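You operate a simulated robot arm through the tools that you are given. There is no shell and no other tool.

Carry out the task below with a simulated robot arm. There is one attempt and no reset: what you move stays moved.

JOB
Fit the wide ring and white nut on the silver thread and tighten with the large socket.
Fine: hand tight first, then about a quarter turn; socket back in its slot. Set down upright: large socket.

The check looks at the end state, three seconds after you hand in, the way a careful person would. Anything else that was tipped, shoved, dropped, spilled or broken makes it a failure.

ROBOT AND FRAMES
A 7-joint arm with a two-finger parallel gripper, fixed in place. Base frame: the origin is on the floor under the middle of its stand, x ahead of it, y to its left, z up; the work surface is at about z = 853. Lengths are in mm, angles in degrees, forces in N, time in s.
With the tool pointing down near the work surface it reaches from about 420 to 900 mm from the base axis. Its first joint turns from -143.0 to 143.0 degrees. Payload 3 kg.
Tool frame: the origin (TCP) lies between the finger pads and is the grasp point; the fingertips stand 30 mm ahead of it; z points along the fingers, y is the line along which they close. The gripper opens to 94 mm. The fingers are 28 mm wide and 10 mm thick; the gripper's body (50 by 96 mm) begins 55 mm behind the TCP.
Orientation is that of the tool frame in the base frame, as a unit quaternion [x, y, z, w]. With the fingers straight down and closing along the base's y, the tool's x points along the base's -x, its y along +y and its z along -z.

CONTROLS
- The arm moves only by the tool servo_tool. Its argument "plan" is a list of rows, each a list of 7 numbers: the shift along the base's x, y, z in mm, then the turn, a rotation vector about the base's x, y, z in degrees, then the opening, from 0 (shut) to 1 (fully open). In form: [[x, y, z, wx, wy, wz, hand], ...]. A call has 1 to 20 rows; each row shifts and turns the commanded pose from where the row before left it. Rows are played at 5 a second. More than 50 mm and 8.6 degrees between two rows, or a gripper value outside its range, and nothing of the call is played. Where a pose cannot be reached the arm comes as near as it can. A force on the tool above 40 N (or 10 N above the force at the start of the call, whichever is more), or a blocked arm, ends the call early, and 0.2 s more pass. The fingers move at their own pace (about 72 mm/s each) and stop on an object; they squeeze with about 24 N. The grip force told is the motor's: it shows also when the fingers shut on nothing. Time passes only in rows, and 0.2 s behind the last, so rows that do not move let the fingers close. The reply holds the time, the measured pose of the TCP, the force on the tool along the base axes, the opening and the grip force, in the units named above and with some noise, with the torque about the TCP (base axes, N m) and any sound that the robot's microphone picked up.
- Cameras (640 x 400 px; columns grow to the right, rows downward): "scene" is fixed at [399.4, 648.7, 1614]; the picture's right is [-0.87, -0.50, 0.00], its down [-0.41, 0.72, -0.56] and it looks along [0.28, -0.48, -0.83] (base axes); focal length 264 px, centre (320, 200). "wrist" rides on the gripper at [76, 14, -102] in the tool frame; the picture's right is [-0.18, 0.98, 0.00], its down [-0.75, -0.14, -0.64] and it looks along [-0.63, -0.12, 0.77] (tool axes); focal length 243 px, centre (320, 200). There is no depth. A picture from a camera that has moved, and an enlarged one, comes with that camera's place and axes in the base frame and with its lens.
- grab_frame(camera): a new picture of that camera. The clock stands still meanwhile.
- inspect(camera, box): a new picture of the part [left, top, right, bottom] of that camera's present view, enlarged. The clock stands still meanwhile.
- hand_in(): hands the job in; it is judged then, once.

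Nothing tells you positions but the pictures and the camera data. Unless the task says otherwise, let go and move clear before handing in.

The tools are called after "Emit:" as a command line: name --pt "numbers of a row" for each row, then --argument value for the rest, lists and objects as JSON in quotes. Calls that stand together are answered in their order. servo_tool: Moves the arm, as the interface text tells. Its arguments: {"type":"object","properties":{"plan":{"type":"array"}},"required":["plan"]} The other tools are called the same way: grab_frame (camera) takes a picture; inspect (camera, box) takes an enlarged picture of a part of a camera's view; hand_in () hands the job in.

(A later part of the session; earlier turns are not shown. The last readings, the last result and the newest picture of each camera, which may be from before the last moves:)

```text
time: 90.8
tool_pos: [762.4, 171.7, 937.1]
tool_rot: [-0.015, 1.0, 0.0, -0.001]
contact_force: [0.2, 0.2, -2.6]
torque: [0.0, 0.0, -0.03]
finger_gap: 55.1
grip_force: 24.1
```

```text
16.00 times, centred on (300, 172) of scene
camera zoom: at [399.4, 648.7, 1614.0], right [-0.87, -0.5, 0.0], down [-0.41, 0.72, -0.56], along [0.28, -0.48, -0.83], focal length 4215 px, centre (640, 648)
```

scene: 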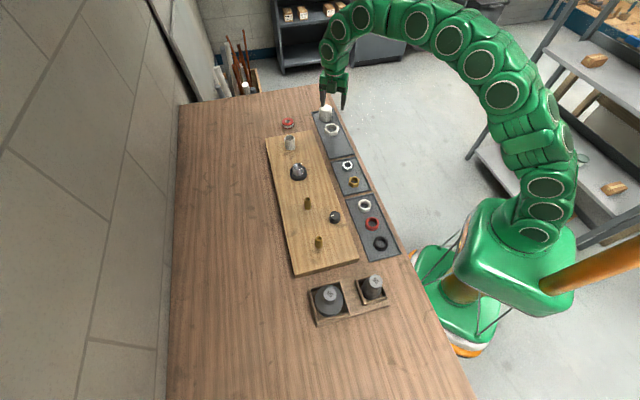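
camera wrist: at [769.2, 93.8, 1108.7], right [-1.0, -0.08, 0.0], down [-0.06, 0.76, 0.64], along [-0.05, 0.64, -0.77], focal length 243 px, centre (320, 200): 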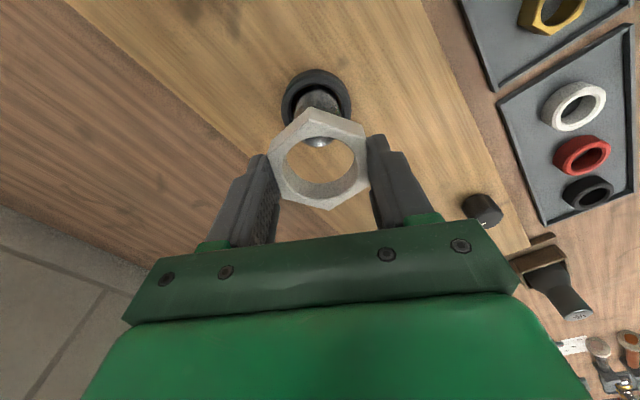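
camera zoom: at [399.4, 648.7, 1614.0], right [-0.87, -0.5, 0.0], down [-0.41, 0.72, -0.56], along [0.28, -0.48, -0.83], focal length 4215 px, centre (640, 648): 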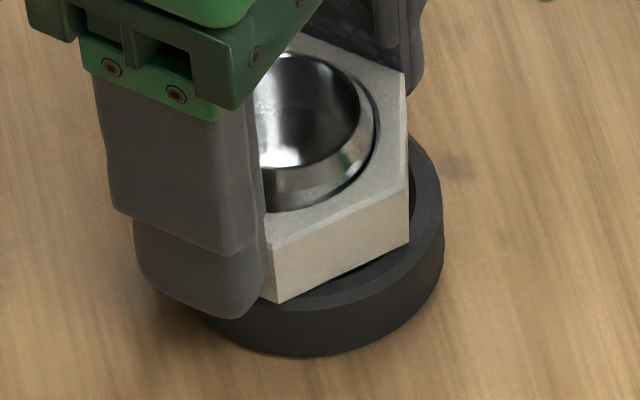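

There is still a small gap under the nut, and the tips are clear. I'll continue turning with a gentle follow.

Emit:
servo_tool --pt "0 0 -0.06 0 0 -8 0.45" --pt "0 0 -0.06 0 0 -8 0.45" --pt "0 0 -0.06 0 0 -8 0.45" --pt "0 0 -0.06 0 0 -8 0.45" --pt "0 0 -0.06 0 0 -8 0.45" --pt "0 0 -0.06 0 0 -8 0.45" --pt "0 0 -0.06 0 0 -8 0.45" --pt "0 0 -0.06 0 0 -8 0.45"

Emit:
servo_tool --pt "0 0 -0.06 0 0 -8 0.45" --pt "0 0 -0.06 0 0 -8 0.45" --pt "0 0 -0.06 0 0 -8 0.45" --pt "0 0 -0.06 0 0 -8 0.45" --pt "0 0 -0.06 0 0 -8 0.45" --pt "0 0 -0.06 0 0 -8 0.45" --pt "0 0 -0.06 0 0 -8 0.45" --pt "0 0 -0.06 0 0 -8 0.45" --pt "0 0 -0.06 0 0 -8 0.45"

Emit:
inspect --camera "scene" --box '[288, 160, 312, 184]'

```text
time: 92.6
tool_pos: [764.9, 171.3, 935.7]
tool_rot: [0.518, 0.856, 0.001, 0.001]
contact_force: [1.8, 0.5, 16.3]
torque: [0.0, -0.06, 0.32]
finger_gap: 55.3
grip_force: 23.8
```

```text
time: 94.6
tool_pos: [765.3, 170.1, 935.1]
tool_rot: [0.922, 0.387, 0.0, 0.0]
contact_force: [4.4, -2.2, 11.1]
torque: [-0.18, -0.06, 0.27]
finger_gap: 55.0
grip_force: 23.8
```

```text
16.00 times, centred on (300, 172) of scene
camera zoom: at [399.4, 648.7, 1614.0], right [-0.87, -0.5, 0.0], down [-0.41, 0.72, -0.56], along [0.28, -0.48, -0.83], focal length 4215 px, centre (640, 648)
```

zoom: 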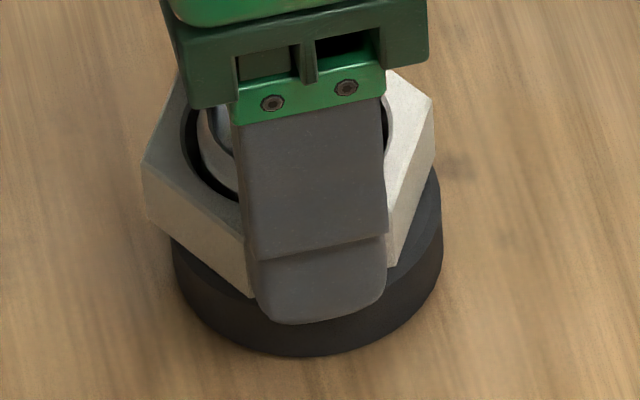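

Still winding, with only moderate torque. I'll release and rotate back +240° in place, clear of the nut.

Emit:
servo_tool --pt "0 0 0.5 0 0 0 0.85" --pt "0 0 0.5 0 0 0 0.85" --pt "0 0 0 0 0 8 0.85" --pt "0 0 0 0 0 8 0.85" --pt "0 0 0 0 0 8 0.85" --pt "0 0 0 0 0 8 0.85" --pt "0 0 0 0 0 8 0.85" --pt "0 0 0 0 0 8 0.85" --pt "0 0 0 0 0 8 0.85" --pt "0 0 0 0 0 8 0.85" --pt "0 0 0 0 0 8 0.85" --pt "0 0 0 0 0 8 0.85" --pt "0 0 0 0 0 8 0.85" --pt "0 0 0 0 0 8 0.85" --pt "0 0 0 0 0 8 0.85" --pt "0 0 0 0 0 8 0.85" --pt "0 0 0 0 0 8 0.85"

Emit:
inspect --camera "scene" --box '[288, 160, 312, 184]'

Emit:
servo_tool --pt "0 0 0 0 0 8 0.85" --pt "0 0 0 0 0 8 0.85" --pt "0 0 0 0 0 8 0.85" --pt "0 0 0 0 0 8 0.85" --pt "0 0 0 0 0 8 0.85" --pt "0 0 0 0 0 8 0.85" --pt "0 0 0 0 0 8 0.85" --pt "0 0 0 0 0 8 0.85" --pt "0 0 0 0 0 8 0.85" --pt "0 0 0 0 0 8 0.85" --pt "0 0 0 0 0 8 0.85" --pt "0 0 0 0 0 8 0.85" --pt "0 0 0 0 0 8 0.85" --pt "0 0 0 0 0 8 0.85" --pt "0 0 0 0 0 8 0.85" --pt "0 0 0 0 0 0 0.85"

Emit:
inspect --camera "scene" --box '[288, 160, 312, 184]'

Emit:
inspect --camera "wrist" --box '[250, 90, 390, 215]'

```text
time: 98.2
tool_pos: [765.1, 169.8, 937.1]
tool_rot: [0.125, 0.992, 0.0, 0.0]
contact_force: [0.1, 0.2, -0.2]
torque: [0.0, -0.01, 0.01]
finger_gap: 80.2
grip_force: 0.1
```

```text
16.00 times, centred on (300, 172) of scene
camera zoom: at [399.4, 648.7, 1614.0], right [-0.87, -0.5, 0.0], down [-0.41, 0.72, -0.56], along [0.28, -0.48, -0.83], focal length 4215 px, centre (640, 648)
```

zoom: 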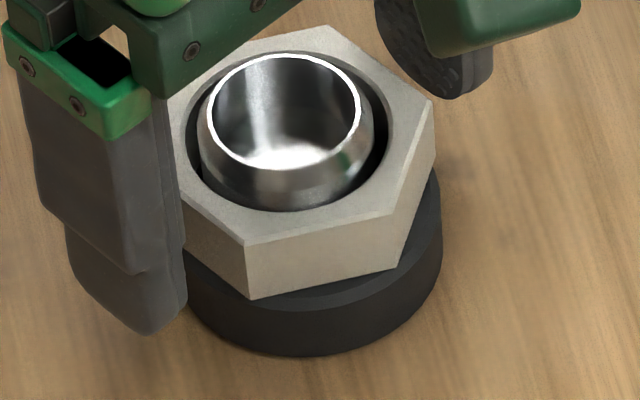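

```text
time: 101.6
tool_pos: [764.9, 170.1, 937.1]
tool_rot: [0.798, -0.603, 0.001, 0.0]
contact_force: [0.0, -0.5, 0.0]
torque: [-0.01, -0.03, -0.01]
finger_gap: 80.0
grip_force: 0.0
```

```text
16.00 times, centred on (300, 172) of scene
camera zoom: at [399.4, 648.7, 1614.0], right [-0.87, -0.5, 0.0], down [-0.41, 0.72, -0.56], along [0.28, -0.48, -0.83], focal length 4215 px, centre (640, 648)
```

zoom: 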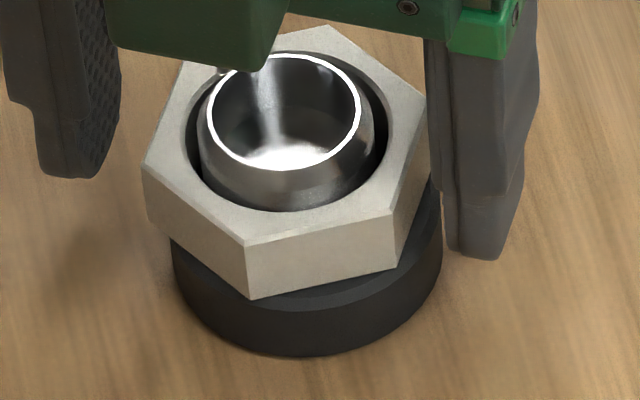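

```text
3.20 times, centred on (320, 152) of wrist
camera zoom: at [773.0, 94.6, 1038.5], right [-1.0, -0.09, 0.0], down [-0.07, 0.76, 0.64], along [-0.06, 0.64, -0.77], focal length 776 px, centre (320, 352)
```

zoom: 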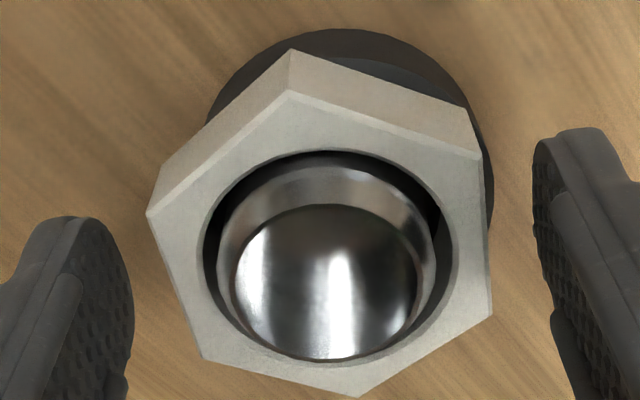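

The nut rotated as expected and looks level. I'll regrip here and turn without following at first, to read the thread's real pull.

Emit:
servo_tool --pt "0 0 0 0 0 0 0.45" --pt "0 0 0 0 0 0 0.45" --pt "0 0 0 0 0 0 0.45" --pt "0 0 0 0 0 0 0.45"

Emit:
servo_tool --pt "0 0 0 0 0 -8 0.45" --pt "0 0 0 0 0 -8 0.45" --pt "0 0 0 0 0 -8 0.45" --pt "0 0 0 0 0 -8 0.45" --pt "0 0 0 0 0 -8 0.45" --pt "0 0 0 0 0 0 0.45"

Emit:
servo_tool --pt "0 0 0 0 0 -8 0.45" --pt "0 0 0 0 0 -8 0.45" --pt "0 0 0 0 0 -8 0.45" --pt "0 0 0 0 0 -8 0.45" --pt "0 0 0 0 0 -8 0.45" --pt "0 0 0 0 0 0 0.45"

```text
time: 102.6
tool_pos: [765.2, 170.8, 936.3]
tool_rot: [0.797, -0.604, 0.0, 0.0]
contact_force: [0.9, -0.8, 2.0]
torque: [0.01, -0.02, 0.01]
finger_gap: 55.1
grip_force: 24.3
```

```text
time: 104.0
tool_pos: [764.0, 170.3, 936.2]
tool_rot: [-0.542, 0.841, 0.0, 0.0]
contact_force: [0.3, 0.4, -2.7]
torque: [0.0, -0.02, 0.0]
finger_gap: 55.1
grip_force: 23.3
```

```text
time: 105.4
tool_pos: [764.0, 171.3, 934.6]
tool_rot: [-0.222, 0.975, 0.0, 0.0]
contact_force: [3.6, -1.4, 6.7]
torque: [-0.09, -0.02, -0.13]
finger_gap: 55.1
grip_force: 23.7
```

Emit:
servo_tool --pt "0 0 0 0 0 -8 0.45" --pt "0 0 0 0 0 -8 0.45" --pt "0 0 0 0 0 -8 0.45" --pt "0 0 0 0 0 -8 0.45" --pt "0 0 0 0 0 -8 0.45" --pt "0 0 0 0 0 0 0.45"

Emit:
servo_tool --pt "0 0 0 0 0 -8 0.45" --pt "0 0 0 0 0 -8 0.45" --pt "0 0 0 0 0 -8 0.45" --pt "0 0 0 0 0 -8 0.45" --pt "0 0 0 0 0 -8 0.45" --pt "0 0 0 0 0 0 0.45"

Emit:
inspect --camera "wrist" --box '[250, 90, 390, 215]'

Emit:
inspect --camera "scene" --box '[288, 160, 312, 184]'

```text
time: 106.8
tool_pos: [762.6, 172.8, 935.9]
tool_rot: [0.125, 0.992, 0.0, 0.0]
contact_force: [1.6, 5.0, 2.9]
torque: [0.15, -0.1, 0.08]
finger_gap: 55.0
grip_force: 24.1
```

```text
time: 108.2
tool_pos: [762.9, 171.2, 936.0]
tool_rot: [0.457, 0.889, 0.0, 0.0]
contact_force: [0.2, 0.7, -3.0]
torque: [-0.02, -0.03, 0.01]
finger_gap: 55.0
grip_force: 24.1
```

```text
3.20 times, centred on (320, 152) of wrist
camera zoom: at [732.4, 242.0, 1038.4], right [0.91, 0.42, 0.0], down [0.32, -0.69, 0.64], along [0.27, -0.58, -0.77], focal length 776 px, centre (320, 352)
```

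zoom: 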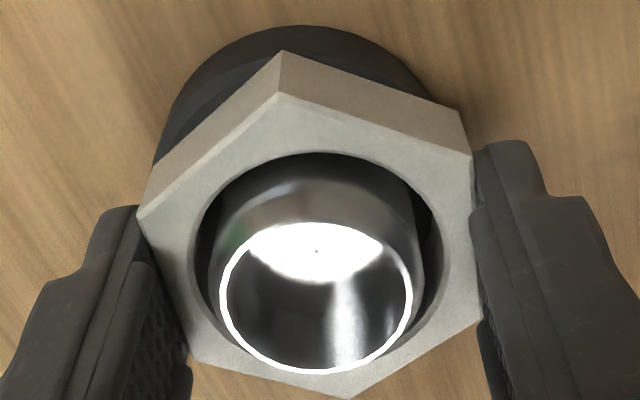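

```text
16.00 times, centred on (300, 172) of scene
camera zoom: at [399.4, 648.7, 1614.0], right [-0.87, -0.5, 0.0], down [-0.41, 0.72, -0.56], along [0.28, -0.48, -0.83], focal length 4215 px, centre (640, 648)
```

zoom: 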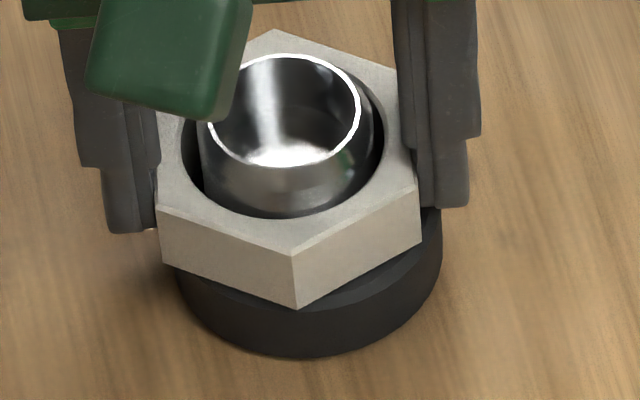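

Over the last 160° the nut barely moved down and the torque stayed small, so I'm unsure the thread is engaged. I'll pull up by 1 mm to test whether the nut is axially held.

Emit:
servo_tool --pt "0 0 0.5 0 0 0 0.45" --pt "0 0 0 0 0 0 0.45"

Emit:
servo_tool --pt "0 0 0.5 0 0 0 0.45" --pt "0 0 0 0 0 0 0.45"

```text
time: 108.8
tool_pos: [763.1, 171.4, 937.6]
tool_rot: [0.456, 0.89, 0.0, 0.001]
contact_force: [0.3, 0.5, -6.6]
torque: [-0.01, 0.0, 0.0]
finger_gap: 55.1
grip_force: 24.1
```

```text
time: 109.4
tool_pos: [762.9, 172.2, 937.5]
tool_rot: [0.456, 0.89, 0.0, 0.0]
contact_force: [-0.8, 0.2, -5.8]
torque: [-0.02, -0.01, -0.03]
finger_gap: 55.2
grip_force: 23.5
```

Emit:
servo_tool --pt "0 0 0.7 0 0 0 0.45" --pt "0 0 0.7 0 0 0 0.45" --pt "0 0 0.6 0 0 0 0.45" --pt "0 0 0 0 0 0 0.45"

Emit:
inspect --camera "scene" --box '[288, 160, 312, 184]'

Emit:
inspect --camera "wrist" --box '[250, 90, 390, 215]'

```text
time: 110.4
tool_pos: [764.3, 170.6, 938.1]
tool_rot: [0.457, 0.89, 0.0, -0.001]
contact_force: [0.5, 0.3, -13.0]
torque: [-0.02, 0.0, 0.0]
finger_gap: 55.1
grip_force: 24.9
```

```text
16.00 times, centred on (300, 172) of scene
camera zoom: at [399.4, 648.7, 1614.0], right [-0.87, -0.5, 0.0], down [-0.41, 0.72, -0.56], along [0.28, -0.48, -0.83], focal length 4215 px, centre (640, 648)
```

zoom: 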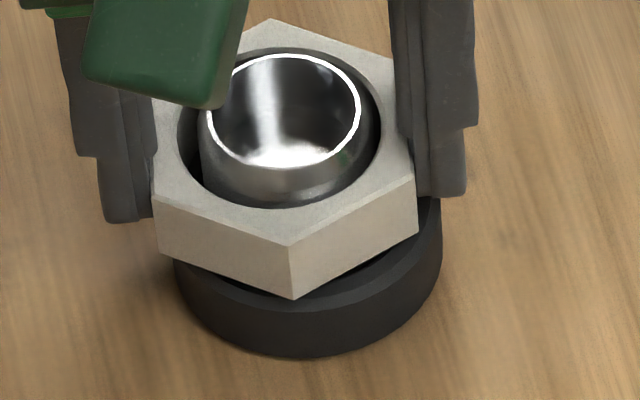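

```text
3.20 times, centred on (320, 152) of wrist
camera zoom: at [732.9, 242.0, 1041.5], right [0.91, 0.42, 0.0], down [0.33, -0.69, 0.64], along [0.27, -0.58, -0.77], focal length 776 px, centre (320, 352)
```

zoom: 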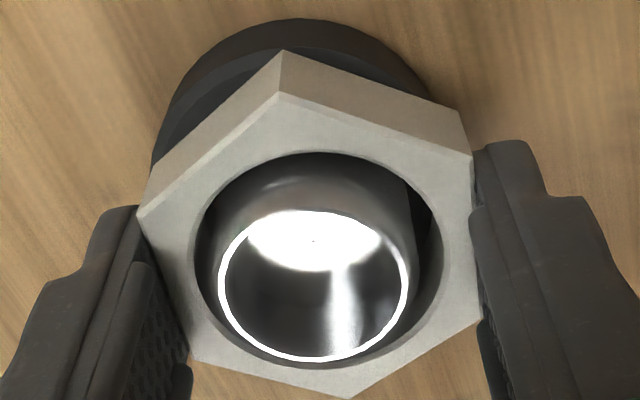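

The nut lifted about 3 mm with the hand against only about 13 N, so the thread acts softly. I'll open the fingers and see where the nut settles.

Emit:
servo_tool --pt "0 0 0 0 0 0 0.85" --pt "0 0 0 0 0 0 0.85" --pt "0 0 0 0 0 0 0.85"

Emit:
inspect --camera "scene" --box '[288, 160, 312, 184]'

Emit:
inspect --camera "wrist" --box '[250, 90, 390, 215]'

```text
time: 111.2
tool_pos: [764.1, 170.8, 939.2]
tool_rot: [0.457, 0.89, 0.0, -0.001]
contact_force: [0.0, 0.6, 0.3]
torque: [0.03, 0.0, -0.01]
finger_gap: 80.1
grip_force: 0.0
```

```text
16.00 times, centred on (300, 172) of scene
camera zoom: at [399.4, 648.7, 1614.0], right [-0.87, -0.5, 0.0], down [-0.41, 0.72, -0.56], along [0.28, -0.48, -0.83], focal length 4215 px, centre (640, 648)
```

zoom: 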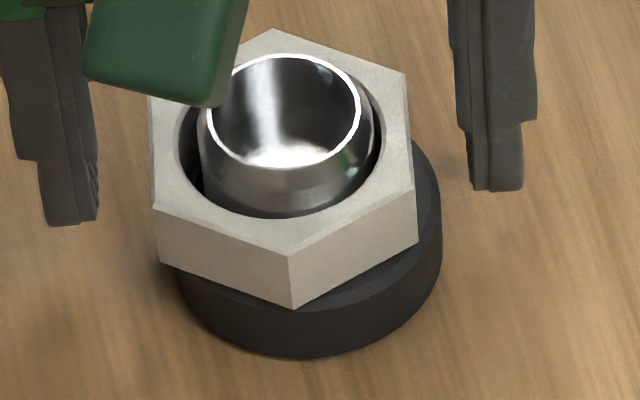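

```text
3.20 times, centred on (320, 152) of wrist
camera zoom: at [732.8, 242.0, 1041.9], right [0.91, 0.42, 0.0], down [0.33, -0.69, 0.64], along [0.27, -0.58, -0.77], focal length 776 px, centre (320, 352)
```

zoom: 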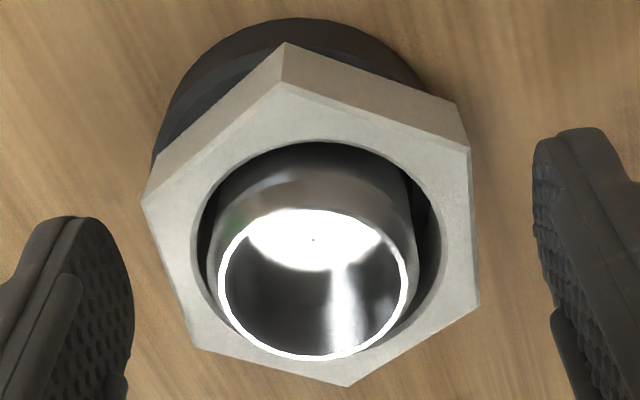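

The nut drops back when released, so it sits at or near the ring, and I need a proper side view of the gap. I'll rise, return yaw to 0, and tilt the wrist so its camera looks almost horizontally at the stack.

Emit:
servo_tool --pt "0 0 15 0 0 0 0.85" --pt "0 0 20 0 0 0 0.85" --pt "0 0 25 0 0 7.757 0.85" --pt "0 0 0 0 0 7.757 0.85" --pt "-10 0 0 0 0 7.757 0.85" --pt "-10 0 0 0 0 7.757 0.85" --pt "-10 0 0 0 0 7.757 0.85" --pt "-10 0 0 0 0 7.757 0.85" --pt "-10 0 0 0 0 7.757 0.85" --pt "-10 0 0 0 -8 0 0.85" --pt "-10 0 0 0 -8 0 0.85" --pt "-5 0 0 0 -8 0 0.85" --pt "0 0 0 0 -8 0 0.85" --pt "0 0 0 0 -8 0 0.85" --pt "0 0 0 0 0 0 0.85"

Emit:
grab_frame --camera "wrist"

Emit:
grab_frame --camera "scene"

```text
time: 114.4
tool_pos: [688.2, 173.3, 999.4]
tool_rot: [-0.001, 0.939, 0.001, 0.343]
contact_force: [0.8, 0.5, 0.3]
torque: [-0.02, 0.01, -0.01]
finger_gap: 79.8
grip_force: 0.0
```

```text
taken
camera wrist: at [566.7, 186.7, 1028.5], right [0.14, 0.98, 0.12], down [0.16, -0.14, 0.98], along [0.98, -0.12, -0.18], focal length 243 px, centre (320, 200)
```

wrist: 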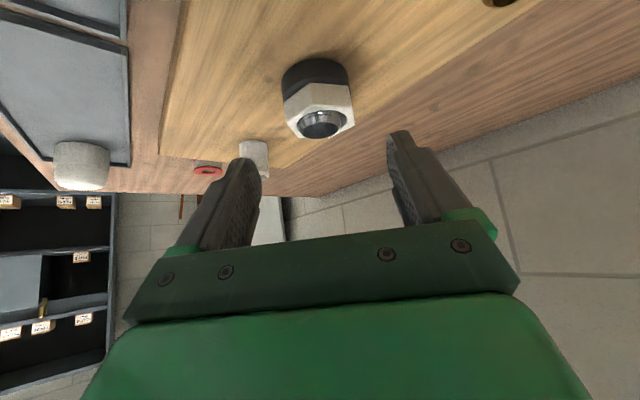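

```text
taken
```

scene: 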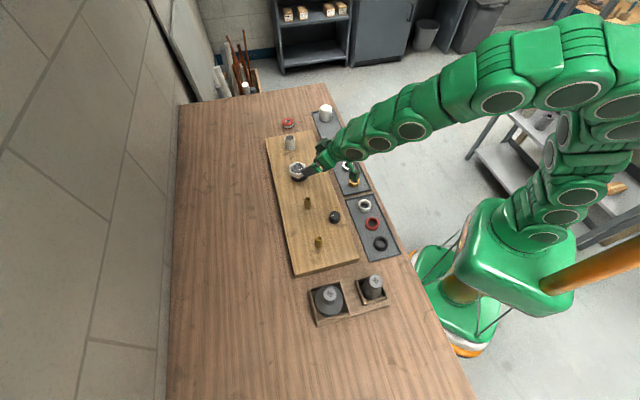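

The camera now looks nearly horizontal and the image is upside down. I'll lower it for a better side view.

Emit:
servo_tool --pt "0 0 -15 0 0 0 0.85" --pt "0 0 -15 0 0 0 0.85" --pt "0 0 -15 0 0 0 0.85" --pt "0 0 -8 0 0 0 0.85" --pt "0 0 0 0 0 0 0.85"

Emit:
inspect --camera "wrist" --box '[260, 80, 380, 170]'

Emit:
grab_frame --camera "wrist"

```text
time: 115.6
tool_pos: [689.3, 171.7, 945.7]
tool_rot: [0.0, 0.94, 0.0, 0.342]
contact_force: [0.7, 0.2, 0.2]
torque: [0.01, 0.01, 0.03]
finger_gap: 79.9
grip_force: 0.1
```

```text
4.44 times, centred on (320, 125) of wrist
camera zoom: at [566.1, 186.7, 975.5], right [0.14, 0.98, 0.12], down [0.17, -0.14, 0.98], along [0.98, -0.12, -0.18], focal length 1078 px, centre (320, 533)
```

zoom: 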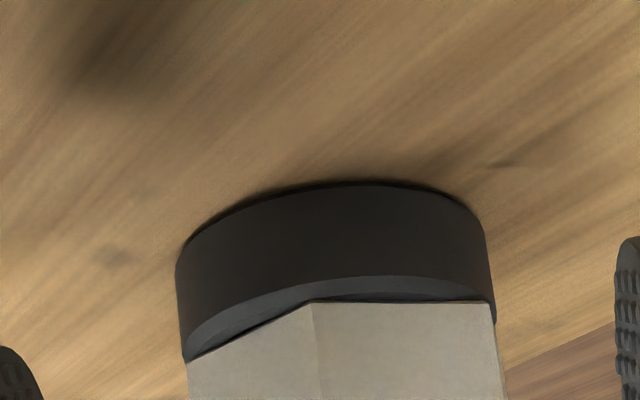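

```text
taken
camera wrist: at [566.1, 186.7, 975.5], right [0.14, 0.98, 0.12], down [0.17, -0.14, 0.98], along [0.98, -0.12, -0.18], focal length 243 px, centre (320, 200)
```

wrist: 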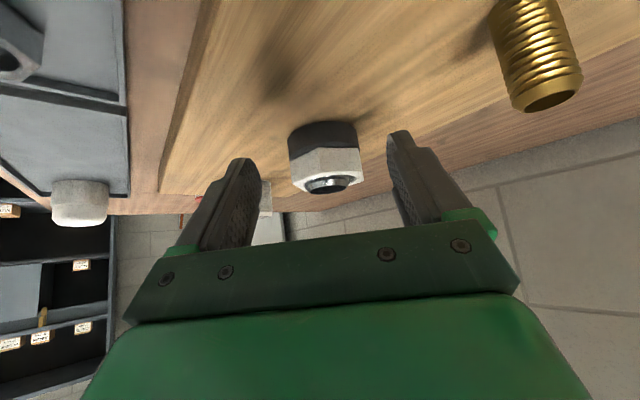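

Emit:
inspect --camera "wrist" --box '[285, 115, 365, 195]'

Emit:
inspect --camera "wrist" --box '[290, 135, 330, 160]'

Emit:
inspect --camera "wrist" --box '[330, 135, 370, 160]'

Emit:
inspect --camera "wrist" --box '[480, 0, 600, 120]'

```text
5.00 times, centred on (325, 155) of wrist
camera zoom: at [566.1, 186.7, 975.5], right [0.14, 0.98, 0.12], down [0.17, -0.14, 0.98], along [0.98, -0.12, -0.18], focal length 1213 px, centre (295, 425)
```

zoom: 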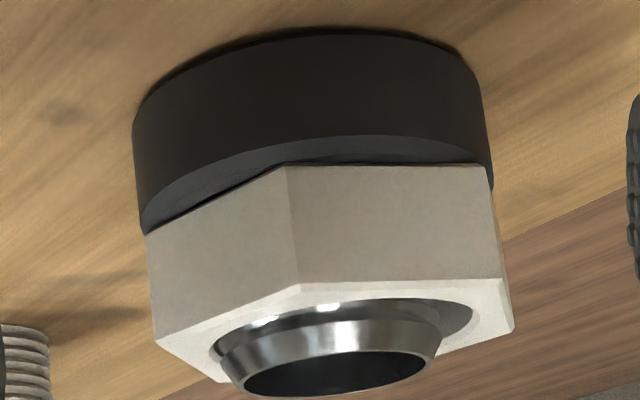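

```text
16.00 times, centred on (310, 148) of wrist
camera zoom: at [566.1, 186.7, 975.5], right [0.14, 0.98, 0.12], down [0.17, -0.14, 0.98], along [0.98, -0.12, -0.18], focal length 3882 px, centre (480, 1040)
```

zoom: 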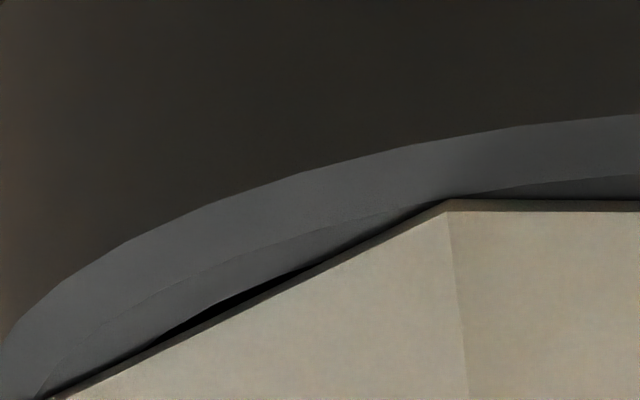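

```text
16.00 times, centred on (350, 148) of wrist
camera zoom: at [566.1, 186.7, 975.5], right [0.14, 0.98, 0.12], down [0.17, -0.14, 0.98], along [0.98, -0.12, -0.18], focal length 3882 px, centre (-160, 1040)
```

zoom: 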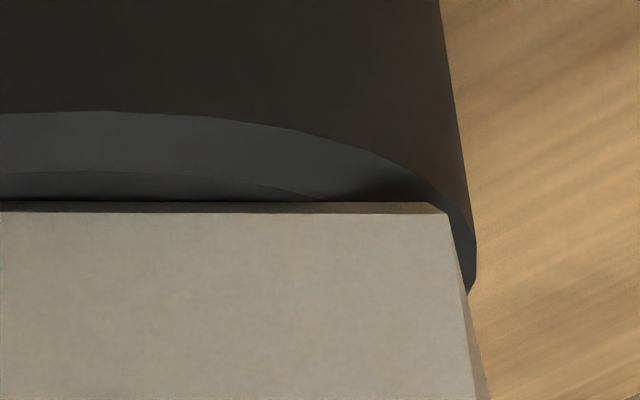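

```text
3.33 times, centred on (540, 60) of wrist
camera zoom: at [566.1, 186.7, 975.5], right [0.14, 0.98, 0.12], down [0.17, -0.14, 0.98], along [0.98, -0.12, -0.18], focal length 809 px, centre (-413, 667)
```

zoom: 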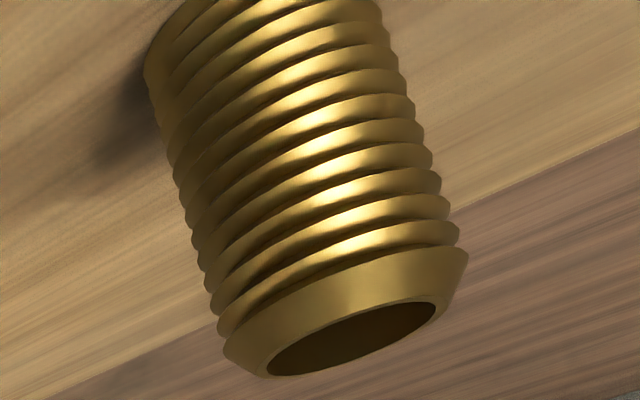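

The nut looks level and is essentially down at the ring. I'll tilt 10° more and lower a little to view the interface almost edge-on.

Emit:
servo_tool --pt "0 0 -7 0 -5 0 0.85" --pt "0 0 -7 0 -5 0 0.85" --pt "0 0 -6 0 0 0 0.85" --pt "0 0 0 0 0 0 0.85"

Emit:
inspect --camera "wrist" --box '[285, 130, 365, 210]'

Emit:
inspect --camera "wrist" --box '[290, 150, 330, 175]'

Emit:
inspect --camera "wrist" --box '[330, 150, 370, 175]'

```text
time: 116.6
tool_pos: [688.1, 172.1, 926.3]
tool_rot: [-0.001, 0.906, 0.0, 0.423]
contact_force: [0.9, 0.4, -0.5]
torque: [-0.03, 0.0, 0.02]
finger_gap: 80.1
grip_force: 0.1
```

```text
5.00 times, centred on (325, 170) of wrist
camera zoom: at [561.8, 186.6, 934.2], right [0.12, 0.98, 0.14], down [-0.01, -0.14, 0.99], along [0.99, -0.12, -0.01], focal length 1213 px, centre (295, 350)
```

zoom: 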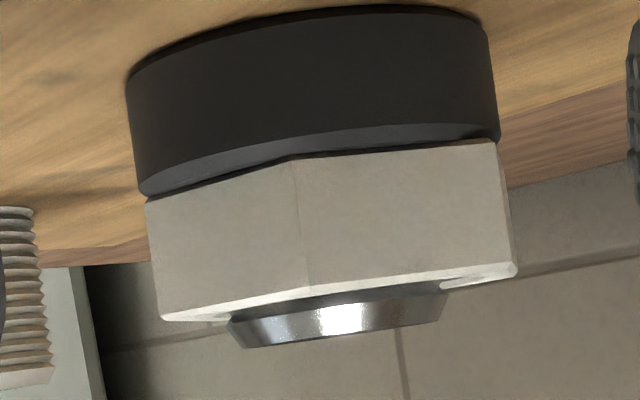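

```text
16.00 times, centred on (310, 162) of wrist
camera zoom: at [561.8, 186.6, 934.2], right [0.12, 0.98, 0.14], down [-0.01, -0.14, 0.99], along [0.99, -0.12, -0.01], focal length 3882 px, centre (480, 800)
```

zoom: 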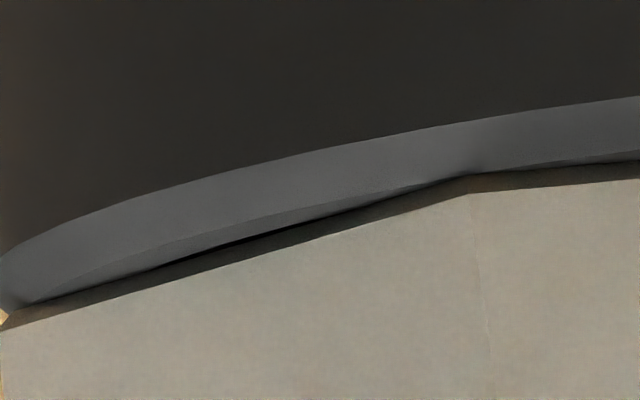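

```text
16.00 times, centred on (350, 162) of wrist
camera zoom: at [561.8, 186.6, 934.2], right [0.12, 0.98, 0.14], down [-0.01, -0.14, 0.99], along [0.99, -0.12, -0.01], focal length 3882 px, centre (-160, 800)
```

zoom: 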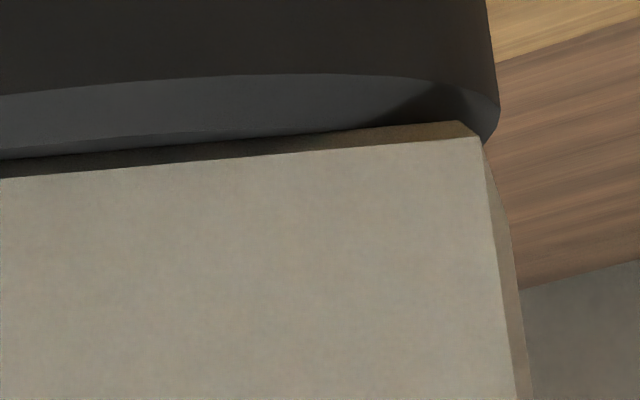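

Seen edge-on, the nut sits down on the ring all round with no visible gap. I'll back off, return upright, and take another grip at yaw +125.7° to check that the torque rises.

Emit:
servo_tool --pt "0 0 30 0 0 0 0.85" --pt "0 0 30 0 0 0 0.85" --pt "0 0 12 0 8.333 0 0.85" --pt "15 0 0 0 8.333 0 0.85" --pt "15 0 0 0 8.333 0 0.85" --pt "15 0 0 0 8.333 0 0.85" --pt "15 0 0 0 8.333 0 0.85" --pt "15 0 0 0 8.333 0 0.85" --pt "0 0 0 0 0 8.38 0.85" --pt "0 0 0 0 0 8.38 0.85" --pt "0 0 0 0 0 8.38 0.85" --pt "0 0 0 0 0 8.38 0.85" --pt "0 0 0 0 0 8.38 0.85" --pt "0 0 0 0 0 8.38 0.85" --pt "0 0 0 0 0 8.38 0.85" --pt "0 0 0 0 0 0 0.85"

Emit:
servo_tool --pt "0 0 0 0 0 8.38 0.85" --pt "0 0 0 0 0 8.38 0.85" --pt "0 0 0 0 0 8.38 0.85" --pt "0 0 0 0 0 8.38 0.85" --pt "0 0 0 0 0 8.38 0.85" --pt "0 0 0 0 0 8.38 0.85" --pt "0 0 0 0 0 8.38 0.85" --pt "0 0 0 0 0 8.38 0.85" --pt "0 0 0 0 0 0 0.85"

Emit:
inspect --camera "wrist" --box '[250, 50, 390, 170]'

```text
time: 120.0
tool_pos: [763.8, 171.2, 998.5]
tool_rot: [-0.491, 0.871, 0.0, 0.001]
contact_force: [0.2, -0.3, -0.4]
torque: [0.01, -0.02, -0.02]
finger_gap: 80.0
grip_force: 0.1
```

```text
time: 122.0
tool_pos: [763.2, 171.1, 997.5]
tool_rot: [0.89, -0.456, -0.001, -0.001]
contact_force: [-0.5, -0.9, 0.0]
torque: [0.0, 0.03, -0.01]
finger_gap: 80.1
grip_force: 0.1
```

```text
3.33 times, centred on (320, 110) of wrist
camera zoom: at [798.4, 101.7, 1099.9], right [-0.9, -0.43, 0.0], down [-0.33, 0.69, 0.64], along [-0.27, 0.58, -0.77], focal length 809 px, centre (320, 500)
```

zoom: 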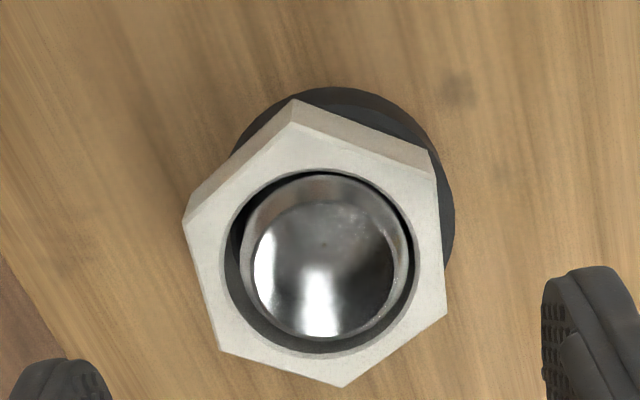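

Emit:
servo_tool --pt "0 0 -15 0 0 0 0.85" --pt "0 0 -15 0 0 0 0.85" --pt "0 0 -15 0 0 0 0.85" --pt "0 0 -12 0 0 0 0.85" --pt "0 0 -4.3 0 0 0 0.85" --pt "0 0 0 0 0 0 0.85" --pt "0 0 0 0 0 0 0.45" --pt "0 0 0 0 0 0 0.45" --pt "0 0 0 0 0 0 0.45" --pt "0 0 0 0 0 0 0.45"

Emit:
servo_tool --pt "0 0 0 0 0 -8 0.45" --pt "0 0 0 0 0 -8 0.45" --pt "0 0 0 0 0 -8 0.45" --pt "0 0 0 0 0 -8 0.45" --pt "0 0 0 0 0 -8 0.45"

Emit:
servo_tool --pt "0 0 0 0 0 -8 0.45" --pt "0 0 0 0 0 -8 0.45" --pt "0 0 0 0 0 -8 0.45" --pt "0 0 0 0 0 -8 0.45" --pt "0 0 0 0 0 -8 0.45"

Emit:
servo_tool --pt "0 0 0 0 0 -8 0.45" --pt "0 0 0 0 0 -8 0.45" --pt "0 0 0 0 0 -8 0.45" --pt "0 0 0 0 0 -8 0.45" --pt "0 0 0 0 0 -8 0.45"

```text
time: 124.2
tool_pos: [763.3, 170.8, 936.7]
tool_rot: [0.89, -0.456, 0.0, 0.0]
contact_force: [-0.1, 1.7, 7.8]
torque: [0.03, 0.08, 0.02]
finger_gap: 55.0
grip_force: 23.6
```

```text
time: 125.4
tool_pos: [764.0, 170.9, 936.6]
tool_rot: [-0.68, 0.733, 0.0, 0.0]
contact_force: [-1.7, 2.2, 1.1]
torque: [0.03, -0.01, 0.09]
finger_gap: 55.1
grip_force: 23.7
```

```text
time: 126.6
tool_pos: [764.3, 171.2, 937.2]
tool_rot: [-0.387, 0.922, -0.001, 0.0]
contact_force: [-0.3, 0.9, -3.6]
torque: [-0.01, 0.02, -0.02]
finger_gap: 55.0
grip_force: 24.0
```

```text
time: 127.8
tool_pos: [763.8, 171.5, 936.5]
tool_rot: [-0.048, 0.999, 0.0, 0.0]
contact_force: [-0.1, -2.1, 2.1]
torque: [-0.07, 0.07, 0.07]
finger_gap: 55.1
grip_force: 24.1
```

Torque stays near zero and the axial force wanders, so I want finer data. I'll sample every 16° over the rest of this grip.

Emit:
servo_tool --pt "0 0 0 0 0 -8 0.45" --pt "0 0 0 0 0 -8 0.45"

Emit:
servo_tool --pt "0 0 0 0 0 -8 0.45" --pt "0 0 0 0 0 -8 0.45"

Emit:
servo_tool --pt "0 0 0 0 0 -8 0.45" --pt "0 0 0 0 0 -8 0.45"

Emit:
servo_tool --pt "0 0 0 0 0 -8 0.45" --pt "0 0 0 0 0 -8 0.45"

Emit:
servo_tool --pt "0 0 0 0 0 -8 0.45" --pt "0 0 0 0 0 -8 0.45"

Emit:
servo_tool --pt "0 0 0 0 0 -8 0.45" --pt "0 0 0 0 0 -8 0.45"

Emit:
servo_tool --pt "0 0 0 0 0 -8 0.45" --pt "0 0 0 0 0 -8 0.45"

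Emit:
servo_tool --pt "0 0 0 0 0 -8 0.45" --pt "0 0 0 0 0 -8 0.45"

Emit:
inspect --camera "wrist" --box '[250, 90, 390, 215]'

Emit:
inspect --camera "scene" --box '[288, 160, 312, 184]'

```text
time: 128.4
tool_pos: [764.6, 171.3, 935.5]
tool_rot: [0.091, 0.996, 0.0, 0.001]
contact_force: [-0.1, -1.0, 2.4]
torque: [-0.01, 0.06, 0.11]
finger_gap: 55.0
grip_force: 23.7
```

```text
time: 129.0
tool_pos: [764.6, 170.7, 936.4]
tool_rot: [0.228, 0.974, 0.0, 0.001]
contact_force: [0.4, -2.6, 10.4]
torque: [-0.06, 0.02, 0.25]
finger_gap: 55.2
grip_force: 24.3
```

```text
time: 129.6
tool_pos: [764.2, 170.3, 937.3]
tool_rot: [0.362, 0.932, 0.0, 0.0]
contact_force: [-0.2, 0.5, -2.2]
torque: [-0.02, -0.02, -0.02]
finger_gap: 55.3
grip_force: 23.3
```

```text
time: 130.2
tool_pos: [763.1, 171.0, 936.3]
tool_rot: [0.488, 0.873, 0.0, 0.0]
contact_force: [-0.1, 0.8, -3.0]
torque: [-0.03, 0.02, 0.02]
finger_gap: 55.4
grip_force: 23.8
```

```text
time: 130.8
tool_pos: [764.4, 170.1, 937.0]
tool_rot: [0.605, 0.796, 0.0, 0.0]
contact_force: [1.2, 0.2, -1.3]
torque: [-0.05, -0.01, 0.0]
finger_gap: 54.8
grip_force: 24.3
```

```text
time: 131.4
tool_pos: [764.5, 170.7, 936.1]
tool_rot: [0.709, 0.705, 0.0, 0.0]
contact_force: [-0.2, -0.8, 1.4]
torque: [-0.04, 0.0, 0.08]
finger_gap: 55.2
grip_force: 24.7
```

```text
time: 132.0
tool_pos: [764.1, 170.9, 935.6]
tool_rot: [0.801, 0.599, 0.001, 0.0]
contact_force: [1.3, 0.3, 1.1]
torque: [-0.02, -0.02, 0.11]
finger_gap: 55.2
grip_force: 23.9
```

```text
time: 132.6
tool_pos: [763.7, 169.9, 936.3]
tool_rot: [0.877, 0.481, 0.0, 0.0]
contact_force: [0.5, -0.3, 2.2]
torque: [-0.07, 0.02, 0.12]
finger_gap: 55.0
grip_force: 23.7
```

```text
3.20 times, centred on (320, 152) of wrist
camera zoom: at [818.2, 228.1, 1038.8], right [0.73, -0.68, 0.0], down [-0.52, -0.56, 0.64], along [-0.44, -0.47, -0.77], focal length 776 px, centre (320, 352)
```

zoom: 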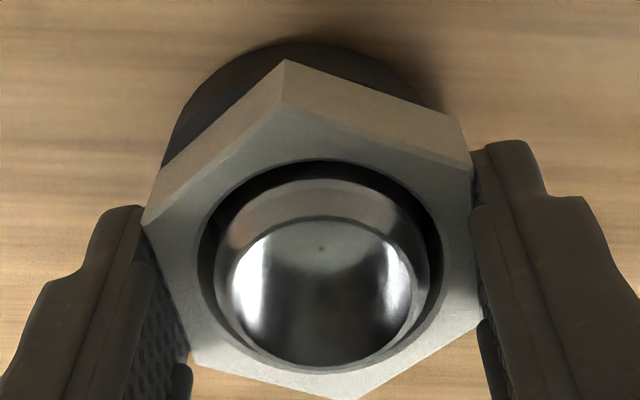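

```text
16.00 times, centred on (300, 172) of scene
camera zoom: at [399.4, 648.7, 1614.0], right [-0.87, -0.5, 0.0], down [-0.41, 0.72, -0.56], along [0.28, -0.48, -0.83], focal length 4215 px, centre (640, 648)
```

zoom: 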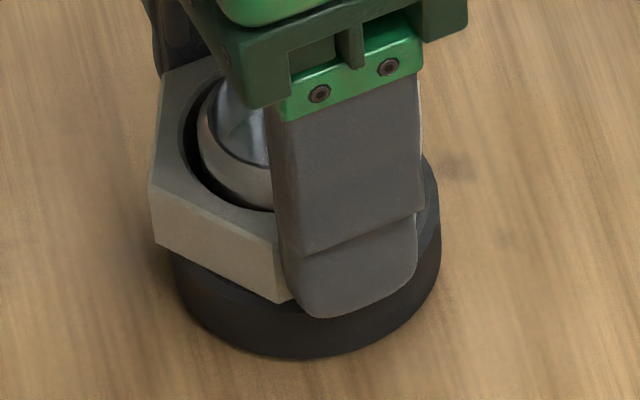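

The readings show build-ups of +10 N and 0.25 N·m that then pop back to about -2 N, like a thread skipping. I'll test the other direction briefly to learn the hand of the thread.

Emit:
servo_tool --pt "0 0 0 0 0 8 0.45" --pt "0 0 0 0 0 8 0.45"

Emit:
servo_tool --pt "0 0 0 0 0 8 0.45" --pt "0 0 0 0 0 8 0.45"

Emit:
servo_tool --pt "0 0 0 0 0 8 0.45" --pt "0 0 0 0 0 8 0.45"

Emit:
servo_tool --pt "0 0 0 0 0 8 0.45" --pt "0 0 0 0 0 8 0.45"

Emit:
servo_tool --pt "0 0 0 0 0 8 0.45" --pt "0 0 0 0 0 8 0.45"

Emit:
servo_tool --pt "0 0 0 0 0 8 0.45" --pt "0 0 0 0 0 8 0.45"

Emit:
servo_tool --pt "0 0 0 0 0 8 0.45" --pt "0 0 0 0 0 8 0.45"

Emit:
servo_tool --pt "0 0 0 0 0 8 0.45" --pt "0 0 0 0 0 8 0.45"

```text
time: 133.2
tool_pos: [762.6, 170.8, 936.5]
tool_rot: [0.8, 0.601, -0.001, -0.002]
contact_force: [-1.3, -0.4, -1.6]
torque: [0.02, -0.01, 0.0]
finger_gap: 55.2
grip_force: 24.1
```

```text
time: 133.8
tool_pos: [763.5, 170.8, 936.5]
tool_rot: [0.708, 0.706, 0.0, 0.0]
contact_force: [-0.1, -0.4, -1.2]
torque: [-0.04, 0.06, -0.04]
finger_gap: 55.1
grip_force: 24.4
```

```text
time: 134.4
tool_pos: [764.1, 171.2, 937.2]
tool_rot: [0.603, 0.798, 0.0, 0.0]
contact_force: [0.4, 0.1, -2.0]
torque: [-0.03, -0.02, 0.0]
finger_gap: 55.0
grip_force: 23.6
```

```text
time: 135.0
tool_pos: [764.4, 170.7, 937.1]
tool_rot: [0.486, 0.874, 0.0, 0.0]
contact_force: [0.7, -0.1, -1.1]
torque: [0.03, -0.01, -0.05]
finger_gap: 55.0
grip_force: 24.4
```

```text
time: 135.6
tool_pos: [763.3, 170.0, 935.7]
tool_rot: [0.36, 0.933, 0.0, 0.0]
contact_force: [-0.2, -0.3, -1.3]
torque: [0.0, -0.05, -0.03]
finger_gap: 55.1
grip_force: 23.5
```

```text
time: 136.2
tool_pos: [764.3, 171.4, 935.8]
tool_rot: [0.225, 0.974, 0.001, -0.001]
contact_force: [0.6, -0.7, -2.5]
torque: [-0.01, 0.02, 0.02]
finger_gap: 54.5
grip_force: 24.2
```

```text
time: 136.8
tool_pos: [764.3, 171.8, 935.9]
tool_rot: [0.089, 0.996, 0.0, 0.0]
contact_force: [-0.3, 0.3, -3.5]
torque: [-0.04, 0.01, 0.01]
finger_gap: 55.0
grip_force: 24.6
```

```text
time: 137.4
tool_pos: [763.8, 171.3, 937.0]
tool_rot: [-0.051, 0.999, -0.001, 0.001]
contact_force: [-0.3, 0.5, -4.1]
torque: [0.01, -0.03, -0.02]
finger_gap: 55.2
grip_force: 24.0
```

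Turning CCW shows slight pull-down and CW shows push-up, which contradicts the first impression. I'll lift 2 mm off the ring and rotate both ways to separate thread force from ring contact.

Emit:
servo_tool --pt "0 0 1 0 0 0 0.45" --pt "0 0 1 0 0 0 0.45" --pt "0 0 0 0 0 0 0.45"

Emit:
servo_tool --pt "0 0 0 0 0 -8 0.45" --pt "0 0 0 0 0 -8 0.45"

Emit:
servo_tool --pt "0 0 0 0 0 -8 0.45" --pt "0 0 0 0 0 -8 0.45"

Emit:
servo_tool --pt "0 0 0 0 0 -8 0.45" --pt "0 0 0 0 0 -8 0.45"

Emit:
servo_tool --pt "0 0 0 0 0 8 0.45" --pt "0 0 0 0 0 8 0.45"

Emit:
servo_tool --pt "0 0 0 0 0 8 0.45" --pt "0 0 0 0 0 8 0.45"

Emit:
servo_tool --pt "0 0 0 0 0 8 0.45" --pt "0 0 0 0 0 8 0.45"

Emit:
servo_tool --pt "0 0 0 0 0 8 0.45" --pt "0 0 0 0 0 8 0.45"

Emit:
servo_tool --pt "0 0 0 0 0 8 0.45" --pt "0 0 0 0 0 8 0.45"

Emit:
inspect --camera "scene" --box '[288, 160, 312, 184]'

```text
time: 138.2
tool_pos: [763.6, 172.6, 937.7]
tool_rot: [-0.05, 0.999, 0.0, 0.0]
contact_force: [-0.7, -0.7, -10.4]
torque: [0.01, 0.03, -0.04]
finger_gap: 55.2
grip_force: 24.3
```

```text
time: 138.8
tool_pos: [763.9, 172.7, 936.3]
tool_rot: [0.09, 0.996, 0.0, 0.0]
contact_force: [-0.3, 0.2, -10.1]
torque: [-0.02, 0.03, -0.01]
finger_gap: 55.0
grip_force: 23.9
```

```text
time: 139.4
tool_pos: [764.4, 171.0, 938.2]
tool_rot: [0.227, 0.974, 0.0, 0.0]
contact_force: [-0.5, 0.0, -9.8]
torque: [0.02, 0.02, -0.01]
finger_gap: 55.1
grip_force: 23.8
```

```text
time: 140.0
tool_pos: [764.0, 171.0, 939.2]
tool_rot: [0.361, 0.933, 0.001, 0.0]
contact_force: [0.4, 0.0, -8.3]
torque: [-0.01, 0.0, 0.01]
finger_gap: 54.9
grip_force: 24.3
```

```text
time: 140.6
tool_pos: [763.3, 171.0, 938.8]
tool_rot: [0.226, 0.974, 0.0, 0.0]
contact_force: [-0.7, -0.3, -8.7]
torque: [-0.03, -0.02, 0.0]
finger_gap: 55.1
grip_force: 24.2
```

```text
time: 141.2
tool_pos: [764.8, 171.1, 939.7]
tool_rot: [0.089, 0.996, 0.0, 0.0]
contact_force: [-0.9, -0.4, -10.5]
torque: [0.0, -0.01, -0.03]
finger_gap: 55.0
grip_force: 24.0
```

```text
time: 141.8
tool_pos: [763.7, 171.2, 938.6]
tool_rot: [-0.051, 0.999, 0.0, 0.0]
contact_force: [-0.2, 0.3, -10.2]
torque: [-0.02, 0.03, -0.01]
finger_gap: 54.9
grip_force: 23.7
```

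```text
time: 142.4
tool_pos: [765.0, 170.6, 939.3]
tool_rot: [-0.19, 0.982, -0.001, 0.0]
contact_force: [0.1, -0.3, -11.4]
torque: [-0.01, -0.03, 0.02]
finger_gap: 55.0
grip_force: 23.4
```

```text
time: 143.0
tool_pos: [763.4, 170.0, 939.2]
tool_rot: [-0.324, 0.946, 0.0, -0.001]
contact_force: [-0.5, 0.2, -7.8]
torque: [-0.05, -0.02, 0.03]
finger_gap: 54.9
grip_force: 24.1
```

```text
16.00 times, centred on (300, 172) of scene
camera zoom: at [399.4, 648.7, 1614.0], right [-0.87, -0.5, 0.0], down [-0.41, 0.72, -0.56], along [0.28, -0.48, -0.83], focal length 4215 px, centre (640, 648)
```

zoom: 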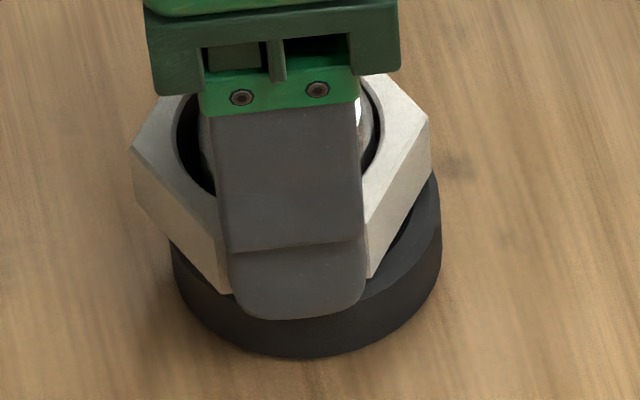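

While lifted, the pull-down stays near -10 N whichever way I turn, as if the axial target is clamped at the seat and I turned past it. I'll lower back and unwind CCW, sampling until the nut starts to rise, to find the true seating angle.

Emit:
servo_tool --pt "0 0 -1 0 0 0 0.45" --pt "0 0 -0.8 0 0 0 0.45" --pt "0 0 0 0 0 0 0.45"

Emit:
servo_tool --pt "0 0 0 0 0 8 0.45" --pt "0 0 0 0 0 8 0.45" --pt "0 0 0 0 0 8 0.45"

Emit:
servo_tool --pt "0 0 0 0 0 8 0.45" --pt "0 0 0 0 0 8 0.45" --pt "0 0 0 0 0 8 0.45"

Emit:
servo_tool --pt "0 0 0 0 0 8 0.45" --pt "0 0 0 0 0 8 0.45" --pt "0 0 0 0 0 8 0.45"

Emit:
servo_tool --pt "0 0 0 0 0 8 0.45" --pt "0 0 0 0 0 8 0.45"

```text
time: 143.8
tool_pos: [762.9, 170.4, 936.7]
tool_rot: [-0.323, 0.946, -0.001, 0.001]
contact_force: [1.1, 0.3, -0.9]
torque: [0.04, 0.03, 0.03]
finger_gap: 54.8
grip_force: 24.2
```

```text
time: 144.6
tool_pos: [764.9, 170.4, 937.3]
tool_rot: [-0.514, 0.858, 0.001, 0.001]
contact_force: [-3.1, 0.0, 6.7]
torque: [-0.07, 0.15, -0.22]
finger_gap: 54.8
grip_force: 23.7
```

```text
time: 145.4
tool_pos: [764.1, 170.7, 935.7]
tool_rot: [-0.681, 0.732, 0.0, 0.0]
contact_force: [4.6, -0.9, 3.4]
torque: [0.11, -0.2, -0.14]
finger_gap: 55.2
grip_force: 23.8
```

```text
time: 146.2
tool_pos: [762.9, 172.1, 936.8]
tool_rot: [0.818, -0.575, 0.0, 0.0]
contact_force: [1.0, -1.8, 1.9]
torque: [0.0, -0.09, -0.11]
finger_gap: 55.3
grip_force: 24.2
```

```text
time: 146.8
tool_pos: [765.7, 172.3, 937.5]
tool_rot: [0.891, -0.455, 0.0, 0.0]
contact_force: [1.2, -1.1, -4.7]
torque: [0.05, 0.01, -0.01]
finger_gap: 55.0
grip_force: 23.8
```

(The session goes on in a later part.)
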